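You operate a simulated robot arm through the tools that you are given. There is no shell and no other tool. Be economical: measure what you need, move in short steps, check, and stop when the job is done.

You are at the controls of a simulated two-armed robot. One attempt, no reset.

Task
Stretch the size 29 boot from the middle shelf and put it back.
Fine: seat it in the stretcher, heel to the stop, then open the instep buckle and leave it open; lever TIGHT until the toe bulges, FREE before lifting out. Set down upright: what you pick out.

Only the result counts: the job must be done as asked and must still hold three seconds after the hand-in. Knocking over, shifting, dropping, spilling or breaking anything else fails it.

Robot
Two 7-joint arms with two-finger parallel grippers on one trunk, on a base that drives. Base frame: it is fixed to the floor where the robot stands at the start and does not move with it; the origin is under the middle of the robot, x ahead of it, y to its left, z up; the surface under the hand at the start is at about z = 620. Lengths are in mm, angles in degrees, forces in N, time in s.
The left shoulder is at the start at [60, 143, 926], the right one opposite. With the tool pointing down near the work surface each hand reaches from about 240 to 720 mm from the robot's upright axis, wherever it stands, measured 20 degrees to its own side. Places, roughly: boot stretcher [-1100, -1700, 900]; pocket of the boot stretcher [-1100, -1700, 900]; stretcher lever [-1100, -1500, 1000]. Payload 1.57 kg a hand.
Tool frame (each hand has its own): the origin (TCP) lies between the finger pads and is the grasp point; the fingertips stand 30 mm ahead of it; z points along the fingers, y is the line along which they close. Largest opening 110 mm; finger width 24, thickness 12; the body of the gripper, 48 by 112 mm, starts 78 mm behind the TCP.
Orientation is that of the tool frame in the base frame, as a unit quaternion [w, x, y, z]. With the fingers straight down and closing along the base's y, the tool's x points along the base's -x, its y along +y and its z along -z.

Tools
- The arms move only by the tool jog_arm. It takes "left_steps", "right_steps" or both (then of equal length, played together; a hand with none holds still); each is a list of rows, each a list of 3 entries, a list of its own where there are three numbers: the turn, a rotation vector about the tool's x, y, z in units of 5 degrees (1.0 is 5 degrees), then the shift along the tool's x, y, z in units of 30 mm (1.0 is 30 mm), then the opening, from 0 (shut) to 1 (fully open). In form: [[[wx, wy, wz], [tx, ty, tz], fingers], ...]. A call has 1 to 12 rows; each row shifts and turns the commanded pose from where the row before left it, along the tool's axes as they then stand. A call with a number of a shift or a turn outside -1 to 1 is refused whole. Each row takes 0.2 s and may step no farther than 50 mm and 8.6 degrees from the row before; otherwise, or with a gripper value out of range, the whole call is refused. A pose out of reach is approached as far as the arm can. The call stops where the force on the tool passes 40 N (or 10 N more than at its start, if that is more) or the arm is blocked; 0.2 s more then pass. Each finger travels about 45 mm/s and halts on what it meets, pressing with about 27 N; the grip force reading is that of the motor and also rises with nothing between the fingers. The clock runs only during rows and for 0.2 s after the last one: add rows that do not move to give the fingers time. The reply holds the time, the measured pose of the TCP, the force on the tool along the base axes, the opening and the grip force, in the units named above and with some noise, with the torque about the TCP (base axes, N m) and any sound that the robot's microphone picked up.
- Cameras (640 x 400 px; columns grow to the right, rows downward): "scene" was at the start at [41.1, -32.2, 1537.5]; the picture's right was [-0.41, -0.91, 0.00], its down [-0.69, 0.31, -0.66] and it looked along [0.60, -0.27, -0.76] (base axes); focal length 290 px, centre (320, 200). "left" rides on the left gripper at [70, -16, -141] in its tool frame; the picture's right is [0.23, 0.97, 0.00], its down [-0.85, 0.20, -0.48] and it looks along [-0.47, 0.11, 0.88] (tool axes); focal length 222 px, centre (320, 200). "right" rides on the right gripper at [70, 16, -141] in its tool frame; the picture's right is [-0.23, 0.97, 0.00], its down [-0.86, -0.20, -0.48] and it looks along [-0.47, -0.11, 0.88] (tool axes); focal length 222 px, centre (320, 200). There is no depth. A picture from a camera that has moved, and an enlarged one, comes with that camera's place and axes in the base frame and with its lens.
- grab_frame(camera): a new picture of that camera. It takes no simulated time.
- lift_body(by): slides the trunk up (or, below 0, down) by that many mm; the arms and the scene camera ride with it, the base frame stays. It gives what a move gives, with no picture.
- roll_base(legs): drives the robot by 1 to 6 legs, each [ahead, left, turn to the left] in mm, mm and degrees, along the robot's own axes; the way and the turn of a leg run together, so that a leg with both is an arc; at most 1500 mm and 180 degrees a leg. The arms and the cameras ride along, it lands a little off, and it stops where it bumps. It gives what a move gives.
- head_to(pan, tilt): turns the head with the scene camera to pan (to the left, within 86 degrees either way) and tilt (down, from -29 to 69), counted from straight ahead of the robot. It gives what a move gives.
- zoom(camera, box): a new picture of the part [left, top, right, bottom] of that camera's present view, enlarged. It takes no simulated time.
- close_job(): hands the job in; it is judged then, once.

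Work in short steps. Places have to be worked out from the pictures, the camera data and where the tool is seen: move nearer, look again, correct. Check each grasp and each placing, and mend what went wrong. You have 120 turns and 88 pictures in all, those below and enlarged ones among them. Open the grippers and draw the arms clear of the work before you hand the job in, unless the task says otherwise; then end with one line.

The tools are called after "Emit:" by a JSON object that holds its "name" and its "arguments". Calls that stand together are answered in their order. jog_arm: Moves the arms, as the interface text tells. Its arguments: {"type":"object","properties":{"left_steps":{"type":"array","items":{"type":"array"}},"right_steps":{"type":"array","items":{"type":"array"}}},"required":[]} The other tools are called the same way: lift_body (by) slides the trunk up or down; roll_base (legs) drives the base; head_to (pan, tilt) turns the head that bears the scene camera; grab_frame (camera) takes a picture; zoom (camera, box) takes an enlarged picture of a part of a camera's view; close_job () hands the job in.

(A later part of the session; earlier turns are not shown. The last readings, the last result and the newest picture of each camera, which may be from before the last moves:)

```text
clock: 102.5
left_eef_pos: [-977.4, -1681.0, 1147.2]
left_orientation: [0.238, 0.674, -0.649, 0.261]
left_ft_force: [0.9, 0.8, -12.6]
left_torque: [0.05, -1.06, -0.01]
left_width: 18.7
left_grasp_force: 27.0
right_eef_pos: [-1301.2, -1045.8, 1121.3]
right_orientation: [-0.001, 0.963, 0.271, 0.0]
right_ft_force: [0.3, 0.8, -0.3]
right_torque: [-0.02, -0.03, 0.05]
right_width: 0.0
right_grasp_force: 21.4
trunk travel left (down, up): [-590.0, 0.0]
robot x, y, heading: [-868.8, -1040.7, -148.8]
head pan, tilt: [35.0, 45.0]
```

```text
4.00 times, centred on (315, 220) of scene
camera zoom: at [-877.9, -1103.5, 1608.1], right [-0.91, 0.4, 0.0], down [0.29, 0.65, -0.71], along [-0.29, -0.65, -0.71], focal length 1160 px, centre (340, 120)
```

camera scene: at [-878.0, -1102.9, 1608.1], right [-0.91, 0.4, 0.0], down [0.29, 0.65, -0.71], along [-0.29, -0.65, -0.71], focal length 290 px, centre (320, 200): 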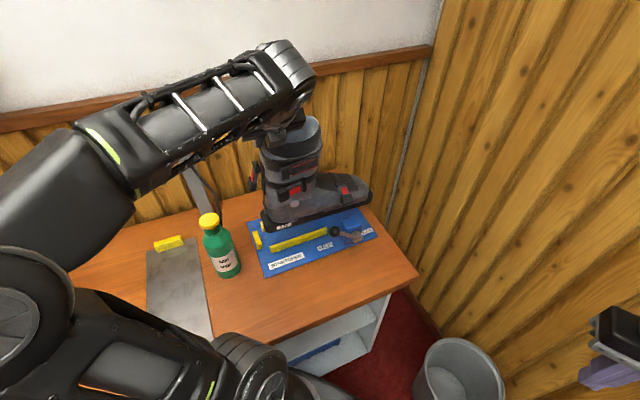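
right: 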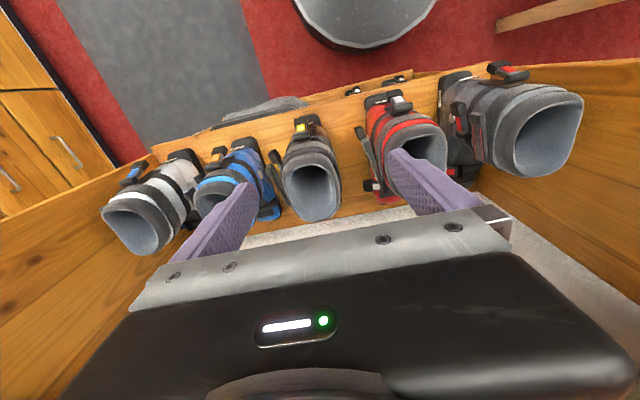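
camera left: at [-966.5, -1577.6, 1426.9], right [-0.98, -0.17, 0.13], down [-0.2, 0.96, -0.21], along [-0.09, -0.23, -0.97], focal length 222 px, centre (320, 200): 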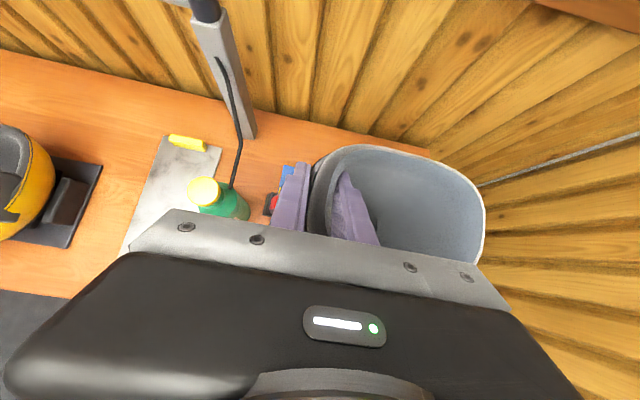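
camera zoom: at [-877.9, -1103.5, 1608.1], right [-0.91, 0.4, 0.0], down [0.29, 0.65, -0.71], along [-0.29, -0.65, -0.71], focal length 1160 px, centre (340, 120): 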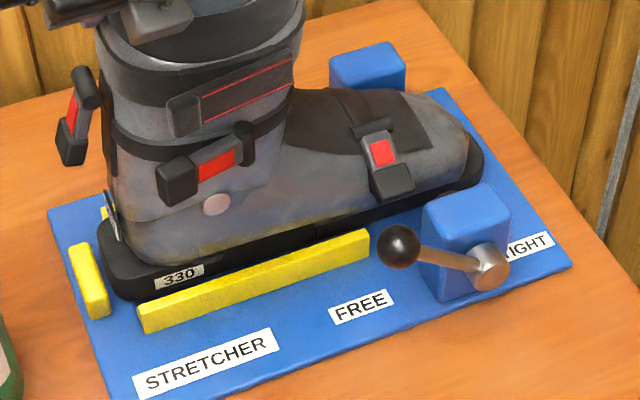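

The sole is just behind the near rail. I lower further in 4 mm steps and watch the forces.

Emit:
{"name": "jog_arm", "arguments": {"left_steps": [[[0, 0, 0], [-0.088, 0, 0.1], 0], [[0, 0, 0], [-0.088, 0, 0.1], 0], [[0, 0, 0], [-0.088, 0, 0.1], 0], [[0, 0, 0], [0, 0, 0], 0]]}}

Emit:
{"name": "zoom", "arguments": {"camera": "scene", "box": [235, 170, 395, 270]}}

```text
clock: 103.5
left_eef_pos: [-977.1, -1680.9, 1136.3]
left_orientation: [0.24, 0.673, -0.648, 0.262]
left_ft_force: [0.8, 1.2, -2.3]
left_torque: [0.6, -0.82, -0.13]
left_width: 17.9
left_grasp_force: 27.2
right_eef_pos: [-1300.6, -1045.6, 1121.3]
right_orientation: [0.0, 0.963, 0.271, -0.001]
right_ft_force: [-0.1, 0.8, 0.2]
right_torque: [-0.02, -0.02, 0.02]
right_width: 0.0
right_grasp_force: 21.7
trunk travel left (down, up): [-590.0, 0.0]
robot x, y, heading: [-869.5, -1042.7, -149.0]
head pan, tilt: [35.0, 45.0]
```

```text
4.00 times, centred on (315, 220) of scene
camera zoom: at [-877.4, -1102.4, 1608.3], right [-0.91, 0.4, 0.0], down [0.29, 0.65, -0.71], along [-0.29, -0.65, -0.71], focal length 1160 px, centre (340, 120)
```

zoom: 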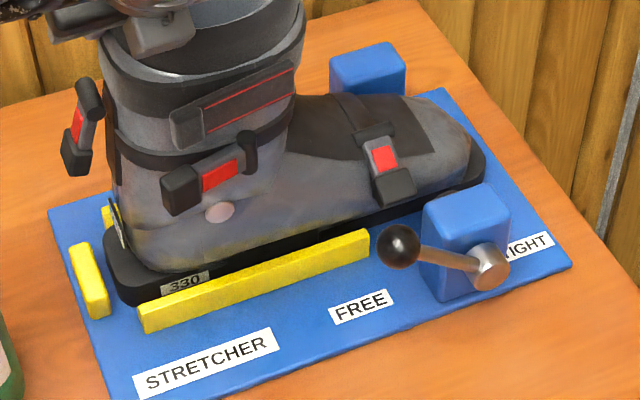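

Contact on the near rail (torque says ~50 mm towards me). I lift 5 mm, shift 4 mm away, and lower again.

Emit:
{"name": "jog_arm", "arguments": {"left_steps": [[[0, 0, 0], [0.11, 0, -0.125], 0], [[0, 0, 0], [0.1, 0, 0.088], 0], [[0, 0, 0], [-0.088, 0, 0.1], 0], [[0, 0, 0], [-0.088, 0, 0.1], 0], [[0, 0, 0], [0, 0, 0], 0]]}}

```text
clock: 104.7
left_eef_pos: [-977.2, -1685.3, 1136.2]
left_orientation: [0.242, 0.674, -0.647, 0.263]
left_ft_force: [3.6, -1.7, 16.0]
left_torque: [-0.15, -0.77, -0.18]
left_width: 18.7
left_grasp_force: 27.1
right_eef_pos: [-1300.1, -1045.3, 1121.5]
right_orientation: [-0.001, 0.962, 0.272, -0.001]
right_ft_force: [0.2, 0.7, 0.7]
right_torque: [-0.03, -0.02, -0.02]
right_width: 0.2
right_grasp_force: 20.9
trunk travel left (down, up): [-590.0, 0.0]
robot x, y, heading: [-871.1, -1043.9, -148.8]
head pan, tilt: [35.0, 45.0]
```

Now the contact is central with 28 N. I look whether it's on the plate between the rails.

Emit:
{"name": "zoom", "arguments": {"camera": "scene", "box": [245, 200, 365, 275]}}

```text
5.33 times, centred on (305, 238) of scene
camera zoom: at [-876.8, -1101.2, 1608.5], right [-0.91, 0.4, 0.0], down [0.29, 0.65, -0.71], along [-0.29, -0.65, -0.71], focal length 1547 px, centre (400, 0)
```

zoom: 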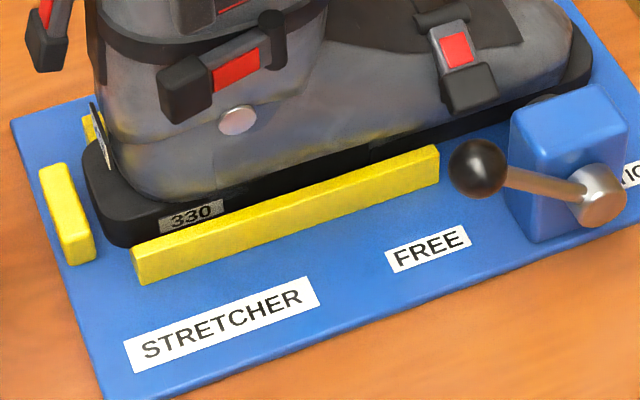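

Rail top is fully visible, so the sole is likely down in the channel. I test with a sideways nudge: a walled channel should give a side force within a few mm.

Emit:
{"name": "jog_arm", "arguments": {"left_steps": [[[0, 0, 0], [0.1, 0, 0.088], 0], [[0, 0, 0], [0.1, 0, 0.088], 0], [[0, 0, 0], [0, 0, 0], 0]]}}

Emit:
{"name": "jog_arm", "arguments": {"left_steps": [[[0, 0, 0], [-0.1, 0, -0.088], 0], [[0, 0, 0], [-0.1, 0, -0.088], 0], [[0, 0, 0], [-0.1, 0, -0.088], 0], [[0, 0, 0], [0, 0, 0], 0]]}}

```text
clock: 105.5
left_eef_pos: [-977.5, -1691.5, 1133.8]
left_orientation: [0.24, 0.674, -0.648, 0.262]
left_ft_force: [0.1, -2.2, 16.0]
left_torque: [0.07, -0.69, -0.19]
left_width: 18.2
left_grasp_force: 27.3
right_eef_pos: [-1301.3, -1044.2, 1120.1]
right_orientation: [0.0, 0.963, 0.27, -0.001]
right_ft_force: [0.1, 0.1, 0.0]
right_torque: [-0.01, -0.03, 0.0]
right_width: 0.0
right_grasp_force: 21.1
trunk travel left (down, up): [-590.0, 0.0]
robot x, y, heading: [-872.2, -1040.2, -149.0]
head pan, tilt: [35.0, 45.0]
```

```text
clock: 106.5
left_eef_pos: [-976.7, -1679.3, 1134.2]
left_orientation: [0.24, 0.674, -0.647, 0.263]
left_ft_force: [3.1, -5.8, 21.1]
left_torque: [-0.77, -0.93, -0.19]
left_width: 18.5
left_grasp_force: 26.9
right_eef_pos: [-1300.7, -1045.1, 1122.0]
right_orientation: [-0.001, 0.963, 0.271, -0.001]
right_ft_force: [-0.1, 1.4, 0.3]
right_torque: [0.04, -0.04, 0.02]
right_width: 0.4
right_grasp_force: 21.4
trunk travel left (down, up): [-590.0, 0.0]
robot x, y, heading: [-872.9, -1043.4, -148.8]
head pan, tilt: [35.0, 45.0]
```

Inconclusive but no hard edge. I ease the load, centre it, and slide +x towards the heel stop in 4 mm steps to find contact.

Emit:
{"name": "jog_arm", "arguments": {"left_steps": [[[0, 0, 0], [0.166, 0, 0.01], 0], [[0, 0, 0], [0, -0.13, 0], 0], [[0, 0, 0], [0, -0.13, 0], 0], [[0, 0, 0], [0, -0.13, 0], 0], [[0, 0, 0], [0, 0, 0], 0]]}}

Emit:
{"name": "zoom", "arguments": {"camera": "scene", "box": [245, 200, 365, 275]}}

```text
clock: 107.7
left_eef_pos: [-967.6, -1683.5, 1134.7]
left_orientation: [0.238, 0.674, -0.649, 0.261]
left_ft_force: [-4.9, 3.5, -4.0]
left_torque: [1.03, -0.17, -0.84]
left_width: 18.0
left_grasp_force: 26.7
right_eef_pos: [-1303.1, -1046.3, 1121.0]
right_orientation: [-0.002, 0.963, 0.271, -0.001]
right_ft_force: [0.3, -0.2, -0.5]
right_torque: [-0.02, -0.01, 0.02]
right_width: 0.0
right_grasp_force: 21.2
trunk travel left (down, up): [-590.0, 0.0]
robot x, y, heading: [-873.9, -1040.1, -148.7]
head pan, tilt: [35.0, 45.0]
```

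```text
5.33 times, centred on (305, 238) of scene
camera zoom: at [-878.7, -1102.5, 1608.0], right [-0.91, 0.4, 0.0], down [0.29, 0.65, -0.71], along [-0.29, -0.65, -0.71], focal length 1547 px, centre (400, 0)
```

zoom: 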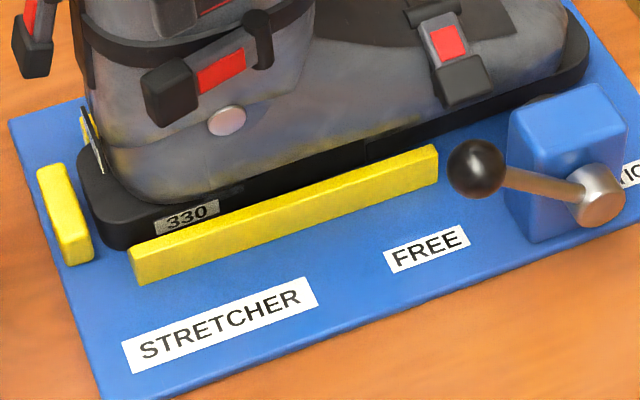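

Still a small gap to the stop, I think. I continue +x until the force is clear.

Emit:
{"name": "jog_arm", "arguments": {"left_steps": [[[0, 0, 0], [0, -0.13, 0], 0], [[0, 0, 0], [0, -0.13, 0], 0], [[0, 0, 0], [0, 0, 0], 0]]}}

```text
clock: 108.5
left_eef_pos: [-960.2, -1683.8, 1135.7]
left_orientation: [0.238, 0.674, -0.649, 0.261]
left_ft_force: [-7.1, 3.1, -13.1]
left_torque: [0.87, 0.14, -1.05]
left_width: 17.4
left_grasp_force: 27.1
right_eef_pos: [-1302.8, -1046.5, 1120.9]
right_orientation: [-0.001, 0.963, 0.271, 0.001]
right_ft_force: [0.5, -0.9, 0.1]
right_torque: [-0.01, 0.02, -0.04]
right_width: 0.1
right_grasp_force: 21.1
trunk travel left (down, up): [-590.0, 0.0]
robot x, y, heading: [-867.0, -1039.0, -148.5]
head pan, tilt: [35.0, 45.0]
```

Heel is pressing the stop (Fx −7) and something touches at the toe's far side. I zoom on the toe between the blocks.

Emit:
{"name": "zoom", "arguments": {"camera": "scene", "box": [235, 180, 395, 280]}}

```text
4.00 times, centred on (315, 230) of scene
camera zoom: at [-879.0, -1103.4, 1608.0], right [-0.91, 0.4, 0.0], down [0.29, 0.65, -0.71], along [-0.28, -0.65, -0.71], focal length 1160 px, centre (340, 80)
```

zoom: 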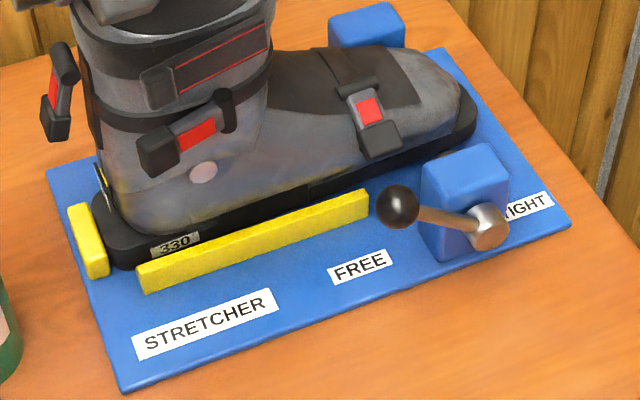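

Heel is at the stop, toe yawed ~1.5° too far away. I turn it back 1.5°, then press down gently.

Emit:
{"name": "jog_arm", "arguments": {"left_steps": [[[-0.2, 0, 0.225], [0, 0.05, 0], 0], [[0, 0, 0], [-0.088, 0, 0.1], 0], [[0, 0, 0], [-0.088, 0, 0.1], 0], [[0, 0, 0], [0, 0, 0], 0]]}}

Emit:
{"name": "zoom", "arguments": {"camera": "scene", "box": [235, 180, 395, 280]}}

```text
clock: 109.5
left_eef_pos: [-961.6, -1683.6, 1130.8]
left_orientation: [0.246, 0.664, -0.656, 0.26]
left_ft_force: [-6.9, -6.8, 23.5]
left_torque: [-0.77, -0.16, -0.61]
left_width: 17.4
left_grasp_force: 26.8
right_eef_pos: [-1301.9, -1042.7, 1121.7]
right_orientation: [0.0, 0.963, 0.27, -0.001]
right_ft_force: [0.8, -0.2, 0.6]
right_torque: [0.04, 0.03, -0.04]
right_width: 0.0
right_grasp_force: 21.0
trunk travel left (down, up): [-590.0, 0.0]
robot x, y, heading: [-869.3, -1047.1, -148.7]
head pan, tilt: [35.0, 45.0]
```

```text
4.00 times, centred on (315, 230) of scene
camera zoom: at [-878.6, -1100.8, 1608.5], right [-0.91, 0.4, 0.0], down [0.29, 0.65, -0.71], along [-0.29, -0.65, -0.71], focal length 1160 px, centre (340, 80)
```

zoom: 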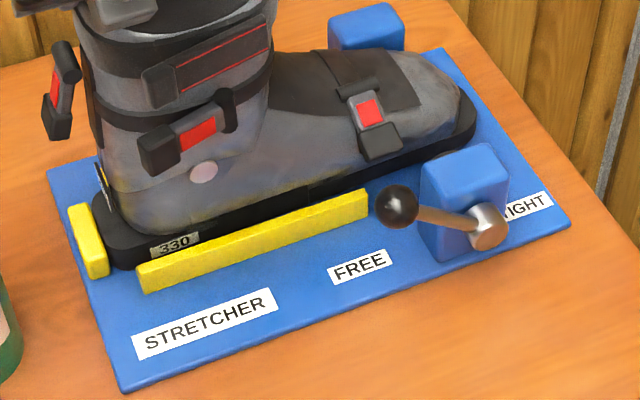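

Firm downward support and heel against the stop. I release the grip gently and see how the boot settles.

Emit:
{"name": "jog_arm", "arguments": {"left_steps": [[[0, 0, 0], [0.05, 0, -0.06], 0], [[0, 0, 0], [0.05, 0, -0.06], 0.2], [[0, 0, 0], [0, 0, 0], 0.4], [[0, 0, 0], [0, 0, 0], 0.5], [[0, 0, 0], [0, 0, 0], 0.5], [[0, 0, 0], [0, 0, 0], 0.5]]}}

Emit:
{"name": "grab_frame", "arguments": {"camera": "scene"}}

Emit:
{"name": "grab_frame", "arguments": {"camera": "left"}}

```text
clock: 110.9
left_eef_pos: [-959.1, -1682.6, 1132.4]
left_orientation: [0.242, 0.666, -0.657, 0.258]
left_ft_force: [0.6, 0.3, 0.0]
left_torque: [-0.01, -0.01, -0.02]
left_width: 54.5
left_grasp_force: 0.0
right_eef_pos: [-1301.6, -1045.3, 1121.8]
right_orientation: [0.0, 0.962, 0.271, -0.001]
right_ft_force: [-0.5, -0.6, 0.0]
right_torque: [-0.02, -0.01, 0.02]
right_width: 0.0
right_grasp_force: 21.0
trunk travel left (down, up): [-590.0, 0.0]
robot x, y, heading: [-872.1, -1041.3, -148.7]
head pan, tilt: [35.0, 45.0]
```

```text
33 pictures are left
camera scene: at [-877.6, -1102.4, 1608.1], right [-0.91, 0.4, 0.0], down [0.29, 0.65, -0.71], along [-0.29, -0.65, -0.71], focal length 290 px, centre (320, 200)
```

scene: 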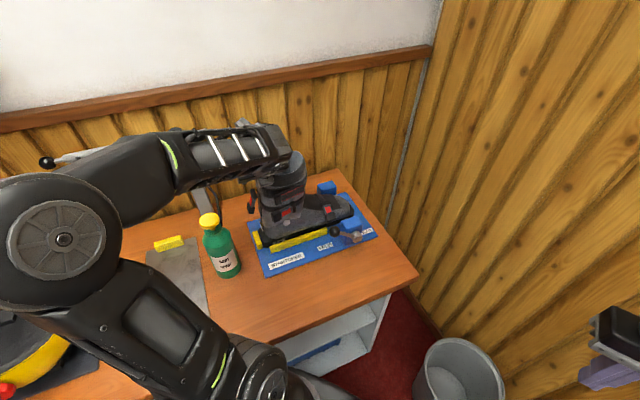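

```text
32 pictures are left
camera left: at [-945.5, -1642.0, 1284.1], right [-0.97, -0.19, 0.13], down [-0.22, 0.95, -0.21], along [-0.09, -0.23, -0.97], focal length 222 px, centre (320, 200)
```

left: 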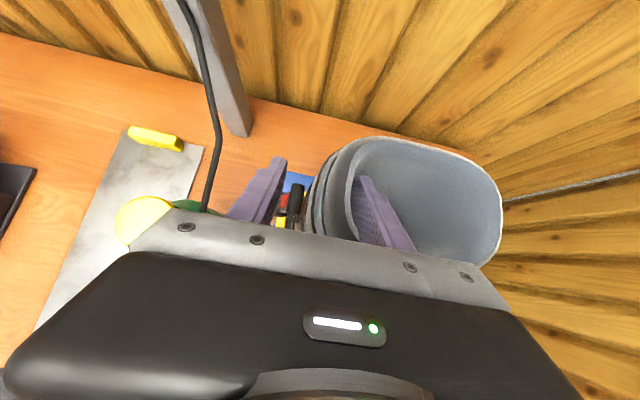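

Boot stands by itself. I draw the hand straight up out of the shaft.

Emit:
{"name": "jog_arm", "arguments": {"left_steps": [[[0, 0, 0], [0.31, 0, -0.35], 0.5], [[0, 0, 0], [0.31, 0, -0.35], 0.5], [[0, 0, 0], [0.31, 0, -0.35], 0.5], [[0, 0, 0], [0.31, 0, -0.35], 0.5], [[0, 0, 0], [0.31, 0, -0.35], 0.5], [[0, 0, 0], [0.31, 0, -0.35], 0.5], [[0, 0, 0], [0.31, 0, -0.35], 0.5], [[0, 0, 0], [-0.5, -0.5, -0.45], 0.5], [[0, 0, 0], [-0.5, -0.5, -0.45], 0.5], [[0, 0, 0], [-0.5, -0.5, -0.45], 0.3], [[0, 0, 0], [-0.5, -0.5, -0.45], 0]]}}

Emit:
{"name": "zoom", "arguments": {"camera": "scene", "box": [235, 160, 395, 280]}}

```text
clock: 113.3
left_eef_pos: [-900.2, -1602.9, 1233.3]
left_orientation: [0.243, 0.665, -0.657, 0.258]
left_ft_force: [-0.5, 0.8, -0.3]
left_torque: [-0.01, -0.01, -0.01]
left_width: 4.6
left_grasp_force: 0.1
right_eef_pos: [-1301.3, -1043.6, 1122.3]
right_orientation: [-0.001, 0.963, 0.271, -0.001]
right_ft_force: [-0.1, 0.1, 0.0]
right_torque: [-0.02, -0.02, 0.0]
right_width: 0.1
right_grasp_force: 21.3
trunk travel left (down, up): [-590.0, 0.0]
robot x, y, heading: [-867.0, -1045.1, -148.6]
head pan, tilt: [35.0, 45.0]
```

```text
3.33 times, centred on (315, 220) of scene
camera zoom: at [-876.9, -1101.7, 1608.2], right [-0.91, 0.4, 0.0], down [0.29, 0.65, -0.71], along [-0.29, -0.65, -0.71], focal length 967 px, centre (337, 133)
```

zoom: 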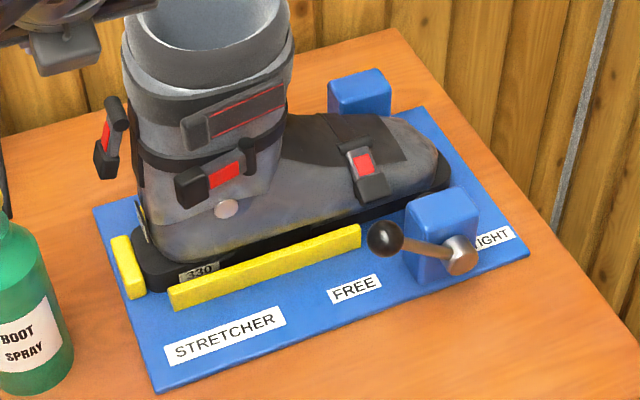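

Seated: heel at the stop, sole down between the rails. Now a close look at the instep buckle.

Emit:
{"name": "zoom", "arguments": {"camera": "scene", "box": [305, 185, 385, 235]}}

```text
8.00 times, centred on (345, 210) of scene
camera zoom: at [-876.9, -1101.7, 1608.2], right [-0.91, 0.4, 0.0], down [0.29, 0.65, -0.71], along [-0.29, -0.65, -0.71], focal length 2320 px, centre (120, 120)
```

zoom: 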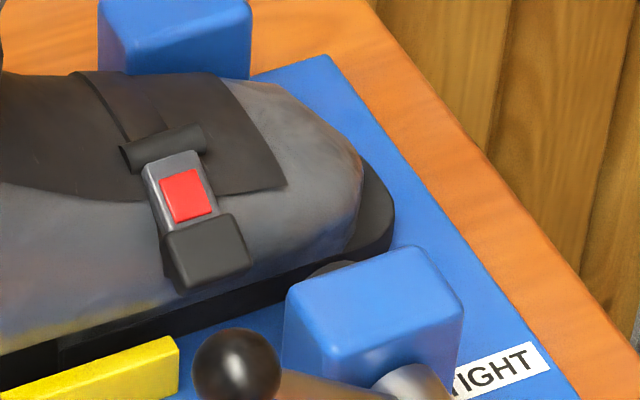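

The buckle is a lever hinged at its top bar with a black tip on my side: pinch the tip and swing it up and out. I bring the left hand over the instep with a smaller lean (20°) and look.

Emit:
{"name": "jog_arm", "arguments": {"left_steps": [[[0, -0.86, 0], [0, 0.85, 0], 0.2], [[0, -0.86, 0], [0, 0.85, 0], 0.3], [[0, -0.86, 0], [0, 0.85, 0], 0.4], [[0, -0.86, 0], [0, 0.85, 0], 0.4], [[0, -0.86, 0], [0, 0.85, 0], 0.4], [[0, 0, 0], [0, 0.85, 0], 0.4], [[0, 0, 0], [0, 0.85, 0], 0.4], [[0, 0, 0], [0, 0.85, 0], 0.4], [[0, 0, 0], [0, 0.85, 0], 0.4], [[0, 0, 0], [0, 0.85, 0], 0.4], [[0, 0, 0], [0, 0, 0], 0.4]]}}

Emit:
{"name": "grab_frame", "arguments": {"camera": "left"}}

```text
clock: 115.7
left_eef_pos: [-1157.3, -1607.8, 1230.0]
left_orientation: [0.116, 0.703, -0.69, 0.13]
left_ft_force: [0.1, -0.9, 0.6]
left_torque: [-0.02, 0.0, -0.02]
left_width: 44.0
left_grasp_force: 0.1
right_eef_pos: [-1300.2, -1045.8, 1122.4]
right_orientation: [-0.001, 0.963, 0.27, -0.001]
right_ft_force: [0.5, 0.4, -0.2]
right_torque: [0.0, 0.04, 0.0]
right_width: 0.2
right_grasp_force: 21.4
trunk travel left (down, up): [-590.0, 0.0]
robot x, y, heading: [-873.5, -1041.4, -148.5]
head pan, tilt: [35.0, 45.0]
```

```text
29 pictures are left
camera left: at [-1142.0, -1623.7, 1386.2], right [-0.97, -0.23, 0.06], down [-0.22, 0.96, 0.15], along [-0.1, 0.14, -0.99], focal length 222 px, centre (320, 200)
```

left: 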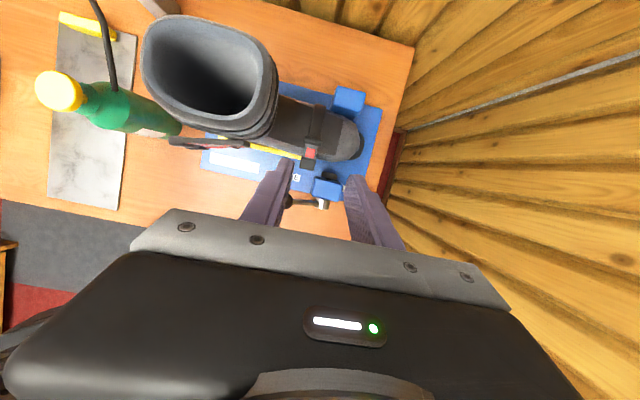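

Triangulated: buckle hinge at (−1143,−1660,975), tip at (−1147,−1627,948). I descend to 40 mm above the tip with the fingers 36 mm apart and check.

Emit:
{"name": "jog_arm", "arguments": {"left_steps": [[[0, 0, 0], [-0.267, -0.04, 0.88], 0.35], [[0, 0, 0], [-0.267, -0.04, 0.88], 0.35], [[0, 0, 0], [-0.267, -0.04, 0.88], 0.35], [[0, 0, 0], [-0.267, -0.04, 0.88], 0.35], [[0, 0, 0], [-0.267, -0.04, 0.88], 0.35], [[0, 0, 0], [-0.267, -0.04, 0.88], 0.35], [[0, 0, 0], [-0.267, -0.04, 0.88], 0.35], [[0, 0, 0], [-0.267, -0.04, 0.88], 0.35], [[0, 0, 0], [0, 0, 0], 0.35]]}}

Emit:
{"name": "zoom", "arguments": {"camera": "left", "box": [200, 90, 440, 240]}}

Emit:
{"name": "zoom", "arguments": {"camera": "scene", "box": [285, 175, 405, 250]}}

```text
clock: 117.7
left_eef_pos: [-1146.1, -1616.9, 1008.8]
left_orientation: [0.115, 0.702, -0.69, 0.13]
left_ft_force: [0.1, 0.1, -0.5]
left_torque: [0.0, -0.02, -0.01]
left_width: 38.5
left_grasp_force: 0.0
right_eef_pos: [-1301.8, -1044.8, 1121.9]
right_orientation: [-0.001, 0.963, 0.271, -0.001]
right_ft_force: [0.4, 0.2, -0.1]
right_torque: [-0.01, -0.01, 0.0]
right_width: 0.0
right_grasp_force: 21.4
trunk travel left (down, up): [-590.0, 0.0]
robot x, y, heading: [-873.7, -1043.3, -148.8]
head pan, tilt: [35.0, 45.0]
```

```text
2.67 times, centred on (320, 165) of left
camera zoom: at [-1130.2, -1634.4, 1166.2], right [-0.97, -0.23, 0.06], down [-0.22, 0.96, 0.15], along [-0.1, 0.14, -0.99], focal length 592 px, centre (320, 293)
```

zoom: 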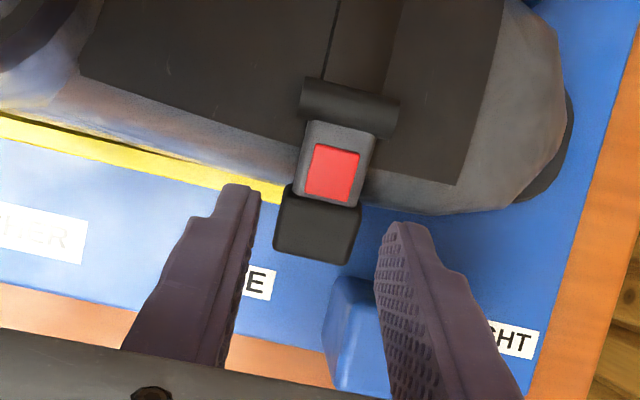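

```text
5.33 times, centred on (345, 212) of scene
camera zoom: at [-877.4, -1102.1, 1608.2], right [-0.91, 0.4, 0.0], down [0.29, 0.65, -0.71], along [-0.29, -0.65, -0.71], focal length 1547 px, centre (187, 133)
```

zoom: 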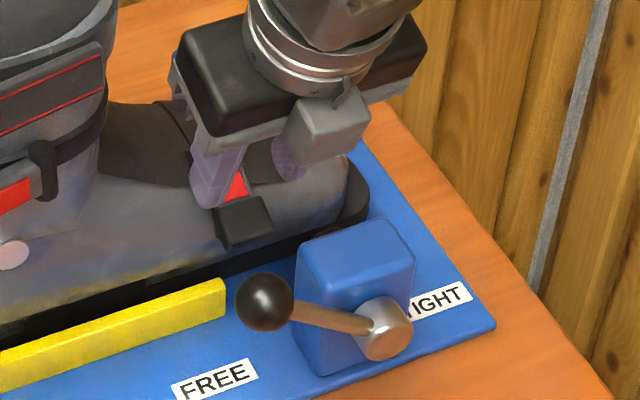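

Well lined up: the tip (29 mm wide) lies between the fingers. I go down 40 mm and close on it.

Emit:
{"name": "jog_arm", "arguments": {"left_steps": [[[0, 0, 0], [-0.13, 0, 0.45], 0.35], [[0, 0, 0], [-0.13, 0, 0.45], 0.35], [[0, 0, 0], [-0.13, 0, 0.45], 0.35], [[0, 0, 0], [0, 0, 0], 0.2], [[0, 0, 0], [0, 0, 0], 0.1], [[0, 0, 0], [0, 0, 0], 0], [[0, 0, 0], [0, 0, 0], 0]]}}

Emit:
{"name": "zoom", "arguments": {"camera": "scene", "box": [285, 175, 405, 250]}}

```text
clock: 119.3
left_eef_pos: [-1145.0, -1619.5, 965.0]
left_orientation: [0.117, 0.702, -0.691, 0.129]
left_ft_force: [-8.7, 0.4, 0.6]
left_torque: [0.06, 0.27, -0.76]
left_width: 27.7
left_grasp_force: 26.9
right_eef_pos: [-1302.7, -1046.3, 1120.6]
right_orientation: [-0.001, 0.963, 0.27, -0.001]
right_ft_force: [0.6, -0.1, 0.1]
right_torque: [0.0, 0.03, 0.05]
right_width: 0.0
right_grasp_force: 21.5
trunk travel left (down, up): [-590.0, 0.0]
robot x, y, heading: [-871.5, -1040.1, -148.9]
head pan, tilt: [35.0, 45.0]
```

```text
5.33 times, centred on (345, 212) of scene
camera zoom: at [-879.0, -1102.5, 1608.1], right [-0.91, 0.4, 0.0], down [0.29, 0.65, -0.71], along [-0.29, -0.65, -0.71], focal length 1547 px, centre (187, 133)
```

zoom: 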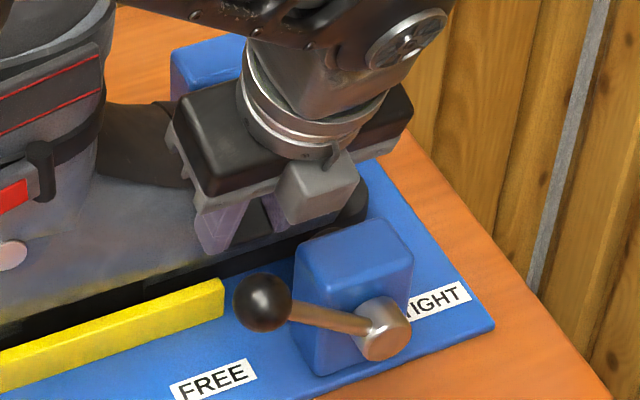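

Tip gripped (27.7 mm). I swing it along the arc about the hinge: first up/outward by ~60°.

Emit:
{"name": "jog_arm", "arguments": {"left_steps": [[[0, 0, 0], [-0.04, 0, -0.245], 0], [[0, 0, 0], [-0.04, 0, -0.245], 0], [[0, 0, 0], [0.05, 0, -0.243], 0], [[0, 0, 0], [0.05, 0, -0.243], 0], [[0, 0, 0], [0.13, 0, -0.213], 0], [[0, 0, 0], [0.13, 0, -0.213], 0], [[0, 0, 0], [0, 0, 0], 0]]}}

Emit:
{"name": "zoom", "arguments": {"camera": "scene", "box": [285, 175, 405, 250]}}

```text
clock: 120.9
left_eef_pos: [-1145.2, -1614.9, 1007.8]
left_orientation: [0.115, 0.702, -0.691, 0.129]
left_ft_force: [0.5, 1.2, -9.6]
left_torque: [0.84, 0.44, 0.33]
left_width: 29.8
left_grasp_force: 27.0
right_eef_pos: [-1301.0, -1045.7, 1121.3]
right_orientation: [-0.001, 0.963, 0.271, 0.0]
right_ft_force: [-0.1, 0.2, 0.0]
right_torque: [-0.01, 0.01, -0.05]
right_width: 0.0
right_grasp_force: 21.4
trunk travel left (down, up): [-590.0, 0.0]
robot x, y, heading: [-873.2, -1043.8, -148.9]
head pan, tilt: [35.0, 45.0]
```

```text
5.33 times, centred on (345, 212) of scene
camera zoom: at [-877.9, -1103.3, 1608.1], right [-0.91, 0.4, 0.0], down [0.29, 0.65, -0.71], along [-0.29, -0.65, -0.71], focal length 1547 px, centre (187, 133)
```

zoom: 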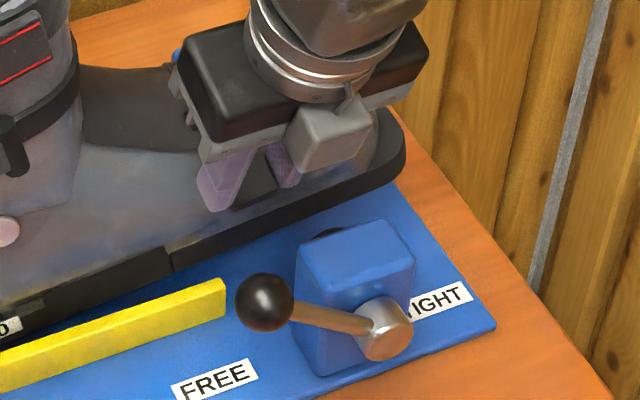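

The pinch was too stiff: the boot's toe came up with the lever. I reverse the same path to set the toe back down, then will turn the hand along with the lever instead.

Emit:
{"name": "jog_arm", "arguments": {"left_steps": [[[0, 0, 0], [-0.13, 0, 0.213], 0], [[0, 0, 0], [-0.13, 0, 0.213], 0], [[0, 0, 0], [-0.05, 0, 0.243], 0], [[0, 0, 0], [-0.05, 0, 0.243], 0], [[0, 0, 0], [0.04, 0, 0.245], 0], [[0, 0, 0], [0.04, 0, 0.245], 0], [[0, 0, 0], [0, 0, 0], 0]]}}

Emit:
{"name": "zoom", "arguments": {"camera": "scene", "box": [235, 160, 395, 280]}}

```text
clock: 122.5
left_eef_pos: [-1147.0, -1618.9, 968.6]
left_orientation: [0.119, 0.701, -0.691, 0.128]
left_ft_force: [-10.2, 9.4, 20.5]
left_torque: [0.31, 0.35, -0.39]
left_width: 27.7
left_grasp_force: 26.6
right_eef_pos: [-1301.4, -1042.5, 1121.7]
right_orientation: [0.0, 0.963, 0.27, -0.001]
right_ft_force: [0.2, -0.2, 0.0]
right_torque: [0.01, 0.01, 0.0]
right_width: 0.2
right_grasp_force: 21.7
trunk travel left (down, up): [-590.0, 0.0]
robot x, y, heading: [-869.4, -1041.6, -148.8]
head pan, tilt: [35.0, 45.0]
```

```text
3.33 times, centred on (315, 220) of scene
camera zoom: at [-878.1, -1098.9, 1608.5], right [-0.91, 0.4, 0.0], down [0.29, 0.65, -0.71], along [-0.29, -0.65, -0.71], focal length 967 px, centre (337, 133)
```

zoom: 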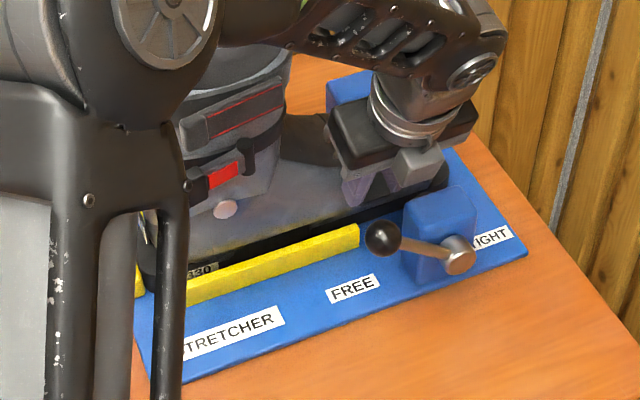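

Toe is back down. I open, lean the hand to be square to the lever (39°), and grip again.

Emit:
{"name": "jog_arm", "arguments": {"left_steps": [[[0, 0, 0], [0, 0, 0], 0.2], [[0, 0, 0], [0, 0, 0], 0.36], [[0, 0.95, 0], [-0.06, 0, 0], 0.36], [[0, 0.95, 0], [-0.06, 0, 0], 0.36], [[0, 0.95, 0], [-0.06, 0, 0.05], 0.36], [[0, 0.95, 0], [-0.06, 0, 0.05], 0.36], [[0, 0, 0], [0, 0, 0], 0.36]]}}

Emit:
{"name": "zoom", "arguments": {"camera": "left", "box": [200, 90, 440, 240]}}

```text
clock: 124.1
left_eef_pos: [-1142.5, -1616.8, 960.7]
left_orientation: [0.228, 0.671, -0.662, 0.245]
left_ft_force: [0.0, -0.5, -0.6]
left_torque: [-0.02, 0.0, 0.03]
left_width: 39.7
left_grasp_force: 0.1
right_eef_pos: [-1300.0, -1046.2, 1120.2]
right_orientation: [-0.001, 0.963, 0.27, 0.0]
right_ft_force: [-0.5, 0.1, 0.2]
right_torque: [0.0, 0.04, -0.04]
right_width: 0.0
right_grasp_force: 21.4
trunk travel left (down, up): [-590.0, 0.0]
robot x, y, heading: [-870.7, -1044.6, -148.8]
head pan, tilt: [35.0, 45.0]
```

```text
2.67 times, centred on (320, 165) of left
camera zoom: at [-1128.8, -1581.6, 1114.0], right [-0.97, -0.2, 0.13], down [-0.22, 0.96, -0.17], along [-0.09, -0.19, -0.98], focal length 592 px, centre (320, 293)
```

zoom: 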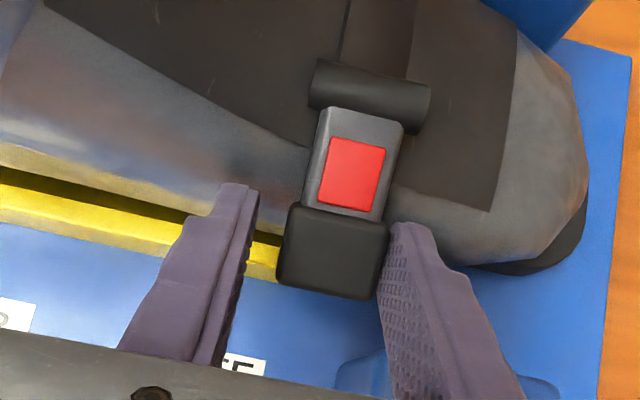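

The tip sits nicely between the pads. I close and rotate the hand with the lever about its hinge, 6 rows of 5°, then check.

Emit:
{"name": "jog_arm", "arguments": {"left_steps": [[[0, 0, 0], [0, 0.12, 0], 0.2], [[0, 0, 0], [0, 0, 0], 0], [[0, 0, 0], [0, 0, 0], 0], [[0, 0, 0], [0, 0, 0], 0], [[0, -1, 0], [0.059, 0, -0.124], 0], [[0, -1, 0], [0.059, 0, -0.124], 0], [[0, -1, 0], [0.059, 0, -0.124], 0], [[0, -1, 0], [0.059, 0, -0.124], 0], [[0, -1, 0], [0.059, 0, -0.124], 0], [[0, -1, 0], [0.059, 0, -0.124], 0], [[0, 0, 0], [0, 0, 0], 0]]}}

Emit:
{"name": "zoom", "arguments": {"camera": "left", "box": [200, 90, 440, 240]}}

```text
clock: 126.5
left_eef_pos: [-1147.3, -1616.2, 985.8]
left_orientation: [0.049, 0.712, -0.698, 0.061]
left_ft_force: [5.0, -3.7, 13.5]
left_torque: [-0.79, 0.2, -0.57]
left_width: 27.9
left_grasp_force: 27.4
right_eef_pos: [-1299.7, -1045.1, 1121.4]
right_orientation: [0.0, 0.963, 0.271, -0.001]
right_ft_force: [-0.6, 1.2, 0.4]
right_torque: [0.03, 0.0, -0.02]
right_width: 0.0
right_grasp_force: 21.5
trunk travel left (down, up): [-590.0, 0.0]
robot x, y, heading: [-871.6, -1037.8, -148.9]
head pan, tilt: [35.0, 45.0]
```

```text
2.67 times, centred on (320, 165) of left
camera zoom: at [-1131.0, -1662.2, 1136.3], right [-0.97, -0.24, 0.02], down [-0.22, 0.92, 0.34], along [-0.1, 0.32, -0.94], focal length 592 px, centre (320, 293)
```

zoom: 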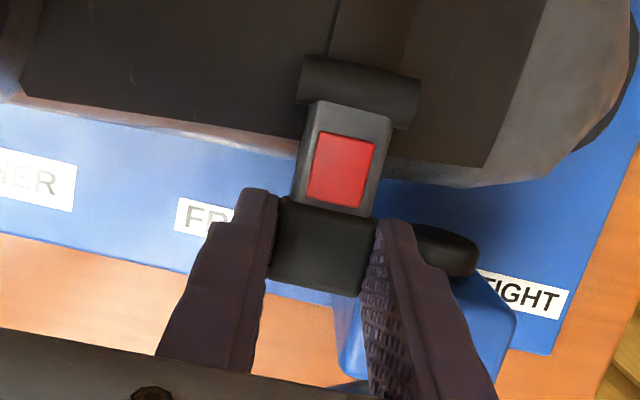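

The lever is turning with the hand (now about level), boot still down. I continue another 25°.

Emit:
{"name": "jog_arm", "arguments": {"left_steps": [[[0, -1, 0], [0.059, 0, -0.124], 0], [[0, -1, 0], [0.059, 0, -0.124], 0], [[0, -1, 0], [0.059, 0, -0.124], 0], [[0, -1, 0], [0.059, 0, -0.124], 0], [[0, -1, 0], [0.059, 0, -0.124], 0], [[0, 0, 0], [0, 0, 0], 0]]}}

Emit:
{"name": "zoom", "arguments": {"camera": "scene", "box": [265, 165, 405, 265]}}

```text
clock: 127.9
left_eef_pos: [-1145.6, -1626.1, 1002.5]
left_orientation: [-0.104, 0.708, -0.693, -0.094]
left_ft_force: [4.7, -4.9, 2.5]
left_torque: [-0.6, 0.01, -0.53]
left_width: 28.0
left_grasp_force: 26.4
right_eef_pos: [-1300.3, -1045.3, 1122.1]
right_orientation: [-0.001, 0.963, 0.271, -0.001]
right_ft_force: [0.4, -0.4, 0.4]
right_torque: [-0.03, -0.02, -0.05]
right_width: 0.0
right_grasp_force: 21.3
trunk travel left (down, up): [-590.0, 0.0]
robot x, y, heading: [-871.8, -1045.4, -148.9]
head pan, tilt: [35.0, 45.0]
```

```text
4.00 times, centred on (335, 215) of scene
camera zoom: at [-876.9, -1102.7, 1608.1], right [-0.91, 0.4, 0.0], down [0.29, 0.65, -0.71], along [-0.29, -0.65, -0.71], focal length 1160 px, centre (260, 140)
```

zoom: 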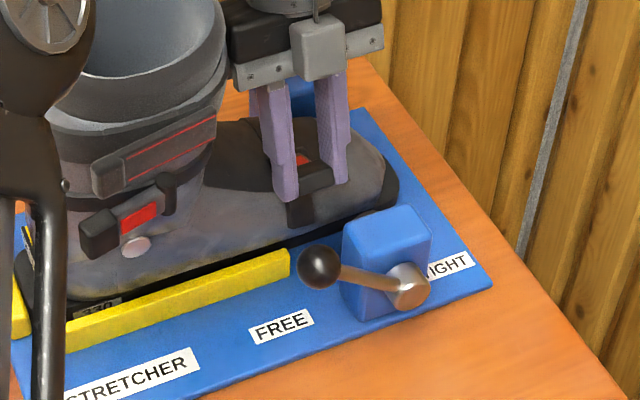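

Lever is lifting and the boot stays seated. I continue 5 more rows.

Emit:
{"name": "jog_arm", "arguments": {"left_steps": [[[0, -1, 0], [0.059, 0, -0.124], 0], [[0, -1, 0], [0.059, 0, -0.124], 0], [[0, -1, 0], [0.059, 0, -0.124], 0], [[0, -1, 0], [0.059, 0, -0.124], 0], [[0, -1, 0], [0.059, 0, -0.124], 0], [[0, 0, 0], [0, 0, 0], 0]]}}

```text
clock: 129.3
left_eef_pos: [-1145.6, -1625.9, 1002.2]
left_orientation: [-0.104, 0.708, -0.692, -0.094]
left_ft_force: [4.4, -1.9, -1.6]
left_torque: [0.03, 0.39, -0.59]
left_width: 28.1
left_grasp_force: 26.8
left hand out of reach, approached as far as the arm can: row 1, 2, 3, 4, 5
right_eef_pos: [-1300.7, -1046.9, 1121.7]
right_orientation: [-0.001, 0.963, 0.27, -0.001]
right_ft_force: [0.3, 0.3, -0.4]
right_torque: [-0.02, -0.02, -0.01]
right_width: 0.1
right_grasp_force: 21.5
trunk travel left (down, up): [-590.0, 0.0]
robot x, y, heading: [-872.3, -1042.5, -148.9]
head pan, tilt: [35.0, 45.0]
```

Reach limit at this lean. I open the fingers to see whether the lever stays up.

Emit:
{"name": "jog_arm", "arguments": {"left_steps": [[[0, 0, 0], [0, 0, 0], 0.2], [[0, 0, 0], [0, 0, 0], 0.36], [[0, 0, 0], [0, 0, 0], 0.36]]}}

Emit:
{"name": "zoom", "arguments": {"camera": "left", "box": [200, 90, 440, 240]}}

```text
clock: 130.1
left_eef_pos: [-1147.2, -1625.3, 1003.3]
left_orientation: [-0.103, 0.707, -0.693, -0.094]
left_ft_force: [0.5, -0.5, -0.9]
left_torque: [-0.02, 0.0, 0.0]
left_width: 39.7
left_grasp_force: 0.1
right_eef_pos: [-1301.8, -1046.2, 1122.2]
right_orientation: [-0.001, 0.963, 0.27, -0.001]
right_ft_force: [0.0, 0.1, -1.1]
right_torque: [-0.04, -0.01, 0.01]
right_width: 0.0
right_grasp_force: 21.2
trunk travel left (down, up): [-590.0, 0.0]
robot x, y, heading: [-870.5, -1043.7, -148.6]
head pan, tilt: [35.0, 45.0]
```

```text
2.67 times, centred on (320, 165) of left
camera zoom: at [-1130.2, -1731.5, 1119.8], right [-0.97, -0.24, -0.08], down [-0.22, 0.69, 0.69], along [-0.11, 0.69, -0.72], focal length 592 px, centre (320, 293)
```

zoom: 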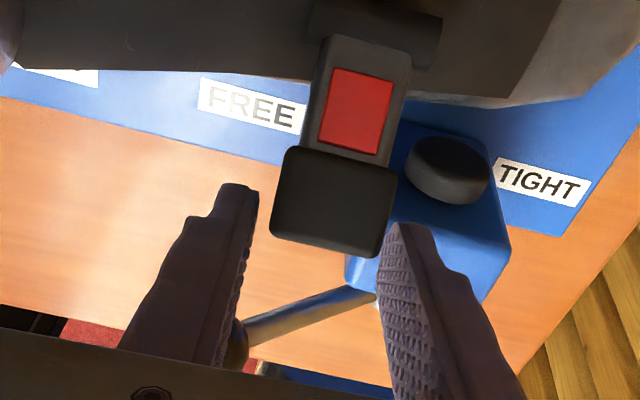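

The lever stays where I left it, partly raised. I'll ratchet: lean the open hand back 45° around the tip, regrip, and swing again.

Emit:
{"name": "jog_arm", "arguments": {"left_steps": [[[0, 1, 0], [-0.058, 0, 0], 0.36], [[0, 1, 0], [-0.058, 0, 0], 0.36], [[0, 1, 0], [-0.058, 0, 0], 0.36], [[0, 1, 0], [-0.058, 0, 0], 0.36], [[0, 1, 0], [-0.058, 0, 0], 0.36], [[0, 1, 0], [-0.058, 0, 0], 0.36], [[0, 1, 0], [-0.058, 0, 0], 0.36], [[0, 1, 0], [-0.058, 0, 0], 0.36], [[0, 1, 0], [-0.058, 0, 0], 0.36], [[0, 0, 0], [0, 0, 0], 0.36]]}}

Emit:
{"name": "zoom", "arguments": {"camera": "left", "box": [200, 90, 440, 240]}}

```text
clock: 132.3
left_eef_pos: [-1147.4, -1610.9, 1002.2]
left_orientation: [0.17, 0.69, -0.679, 0.184]
left_ft_force: [0.4, 0.1, -0.3]
left_torque: [0.03, -0.02, 0.02]
left_width: 39.6
left_grasp_force: 0.0
right_eef_pos: [-1301.0, -1046.2, 1121.8]
right_orientation: [0.0, 0.963, 0.271, -0.001]
right_ft_force: [0.1, 0.3, 0.4]
right_torque: [0.01, -0.01, -0.01]
right_width: 0.0
right_grasp_force: 21.3
trunk travel left (down, up): [-590.0, 0.0]
robot x, y, heading: [-868.7, -1046.4, -148.7]
head pan, tilt: [35.0, 45.0]
```

```text
2.67 times, centred on (320, 165) of left
camera zoom: at [-1132.7, -1603.1, 1159.3], right [-0.97, -0.22, 0.09], down [-0.22, 0.98, 0.0], along [-0.09, -0.02, -1.0], focal length 592 px, centre (320, 293)
```

zoom: 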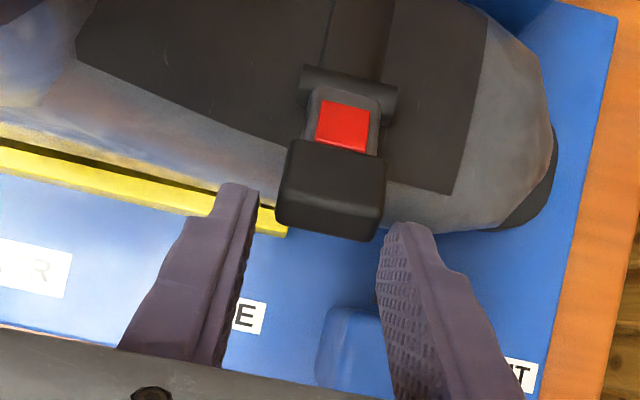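

Lever is now at about +35°. The fingers need to go ~17 mm further along to hold the tip; I shift, grip, and swing another 45° about the hinge.

Emit:
{"name": "jog_arm", "arguments": {"left_steps": [[[0, 0, 0], [0.28, 0.05, -0.05], 0.36], [[0, 0, 0], [0.28, 0.05, -0.05], 0.2], [[0, 0, 0], [0, 0, 0], 0], [[0, 0, 0], [0, 0, 0], 0], [[0, -1, 0], [0.153, 0, -0.049], 0], [[0, -1, 0], [0.153, 0, -0.049], 0], [[0, -1, 0], [0.153, 0, -0.049], 0], [[0, -1, 0], [0.153, 0, -0.049], 0], [[0, -1, 0], [0.153, 0, -0.049], 0], [[0, -1, 0], [0.153, 0, -0.049], 0], [[0, -1, 0], [0.153, 0, -0.049], 0], [[0, 0, 0], [0, 0, 0], 0]]}}

Emit:
{"name": "zoom", "arguments": {"camera": "scene", "box": [265, 165, 405, 265]}}

```text
clock: 134.9
left_eef_pos: [-1150.4, -1651.8, 1031.4]
left_orientation: [-0.041, 0.713, -0.699, -0.032]
left_ft_force: [1.5, -4.9, 12.1]
left_torque: [-1.84, 0.14, 0.17]
left_width: 28.2
left_grasp_force: 26.8
right_eef_pos: [-1301.3, -1043.5, 1122.8]
right_orientation: [0.0, 0.963, 0.271, -0.001]
right_ft_force: [-0.1, 0.0, -0.6]
right_torque: [0.04, 0.0, 0.0]
right_width: 0.0
right_grasp_force: 21.2
trunk travel left (down, up): [-590.0, 0.0]
robot x, y, heading: [-870.8, -1040.2, -149.1]
head pan, tilt: [35.0, 45.0]
```

```text
4.00 times, centred on (335, 215) of scene
camera zoom: at [-876.8, -1101.5, 1608.3], right [-0.91, 0.4, 0.0], down [0.29, 0.65, -0.71], along [-0.29, -0.65, -0.71], focal length 1160 px, centre (260, 140)
```

zoom: 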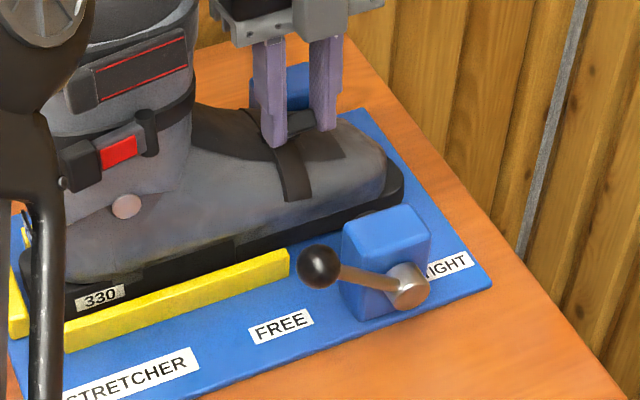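

The lever looks fully swung up, but the boot's near edge seems raised by my pull. I open the fingers now and see it settle.

Emit:
{"name": "jog_arm", "arguments": {"left_steps": [[[0, 0, 0], [0, 0, 0], 0.15], [[0, 0, 0], [0, 0, 0], 0.36], [[0, 0, 0], [0, 0, 0], 0.4], [[0, 0, 0], [0, 0, -0.7], 0.4], [[0, 0, 0], [0, 0, -0.9], 0.4], [[0, 0, 0], [0, 0, -0.9], 0.4], [[0, 0, 0], [0, 0, -0.9], 0.4], [[0, 0, 0], [0, 0, 0], 0.4]]}}

Emit:
{"name": "zoom", "arguments": {"camera": "scene", "box": [255, 165, 405, 265]}}

```text
clock: 136.7
left_eef_pos: [-1149.5, -1657.0, 1070.2]
left_orientation: [-0.042, 0.713, -0.699, -0.032]
left_ft_force: [0.3, 0.4, -0.2]
left_torque: [0.0, -0.01, 0.03]
left_width: 43.8
left_grasp_force: 0.0
left hand out of reach, approached as far as the arm can: row 5, 6, 7
right_eef_pos: [-1301.7, -1046.4, 1121.5]
right_orientation: [-0.001, 0.963, 0.271, -0.001]
right_ft_force: [-0.8, 0.4, -0.2]
right_torque: [-0.01, 0.01, -0.01]
right_width: 0.0
right_grasp_force: 20.8
trunk travel left (down, up): [-590.0, 0.0]
robot x, y, heading: [-872.8, -1042.4, -148.9]
head pan, tilt: [35.0, 45.0]
```

```text
4.00 times, centred on (330, 215) of scene
camera zoom: at [-877.4, -1102.7, 1608.1], right [-0.91, 0.4, 0.0], down [0.29, 0.65, -0.71], along [-0.29, -0.65, -0.71], focal length 1160 px, centre (280, 140)
```

zoom: 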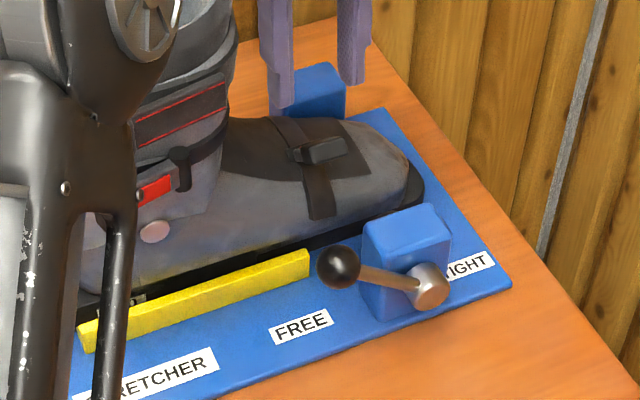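

The instep buckle is open (lever flipped over the strap) and the boot has settled. Now the stretcher lever: I'll hold the ball knob from its ±y sides. I back the hand towards me and turn it 90°.

Emit:
{"name": "jog_arm", "arguments": {"left_steps": [[[0, 0, 0], [-0.92, 0, 0], 0.4], [[0, 0, 0], [-0.92, 0, 0], 0.4], [[0, 0, 0], [-0.92, 0, 0], 0.5], [[0, 0, 0], [-0.92, 0, -0.3], 0.55], [[0, 0, -1], [0, 0, 0], 0.55], [[0, 0, -1], [0, 0, 0], 0.55], [[0, 0, -1], [0, 0, 0], 0.55], [[0, 0, -1], [0, 0, 0], 0.55], [[0, 0, -1], [0, 0, 0], 0.55], [[0, 0, -1], [0, 0, 0], 0.55], [[0, 0, -1], [0, 0, 0], 0.55], [[0, 0, -1], [0, 0, 0], 0.55]]}}

Emit:
{"name": "jog_arm", "arguments": {"left_steps": [[[0, 0, -1], [0, 0, 0], 0.55], [[0, 0, -1], [0, 0, 0], 0.55], [[0, 0, -1], [0, 0, 0], 0.55], [[0, 0, -1], [0, 0, 0], 0.55], [[0, 0, -1], [0, 0, 0], 0.55], [[0, 0, -1], [0, 0, 0], 0.55], [[0, 0, -1], [0, 0, 0], 0.55], [[0, 0, -1], [0, 0, 0], 0.55], [[0, 0, -1], [0, 0, 0], 0.55], [[0, 0, -1], [0, 0, 0], 0.55], [[0, 0, 0], [0, 0, 0], 0.55]]}}

Emit:
{"name": "grab_frame", "arguments": {"camera": "left"}}

```text
clock: 139.3
left_eef_pos: [-1152.4, -1545.3, 1090.3]
left_orientation: [-0.051, 0.91, -0.412, -0.015]
left_ft_force: [-0.3, 0.4, 0.5]
left_torque: [-0.03, -0.02, -0.02]
left_width: 60.5
left_grasp_force: 0.2
right_eef_pos: [-1300.9, -1045.9, 1122.1]
right_orientation: [0.0, 0.963, 0.271, 0.0]
right_ft_force: [0.6, 0.5, 0.4]
right_torque: [-0.01, 0.01, 0.04]
right_width: 0.0
right_grasp_force: 21.5
trunk travel left (down, up): [-590.0, 0.0]
robot x, y, heading: [-870.8, -1043.4, -148.7]
head pan, tilt: [35.0, 45.0]
```

```text
clock: 141.7
left_eef_pos: [-1152.8, -1547.8, 1090.0]
left_orientation: [-0.052, 0.999, 0.011, 0.008]
left_ft_force: [-0.2, 0.2, -0.4]
left_torque: [-0.05, -0.01, 0.05]
left_width: 60.5
left_grasp_force: 0.1
right_eef_pos: [-1301.8, -1045.1, 1121.8]
right_orientation: [0.0, 0.963, 0.27, -0.001]
right_ft_force: [0.9, 0.7, 0.2]
right_torque: [0.01, 0.01, -0.01]
right_width: 0.0
right_grasp_force: 21.2
trunk travel left (down, up): [-590.0, 0.0]
robot x, y, heading: [-867.5, -1043.8, -148.8]
head pan, tilt: [35.0, 45.0]
```

```text
16 pictures are left
camera left: at [-1084.4, -1544.7, 1233.5], right [0.25, -0.96, -0.1], down [-0.86, -0.27, 0.44], along [-0.45, -0.03, -0.89], focal length 222 px, centre (320, 200)
```

left: 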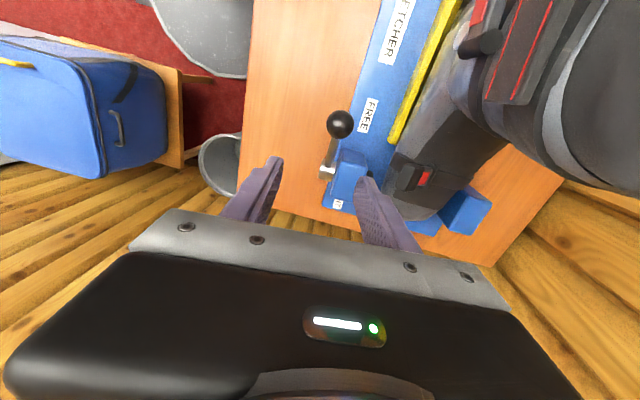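

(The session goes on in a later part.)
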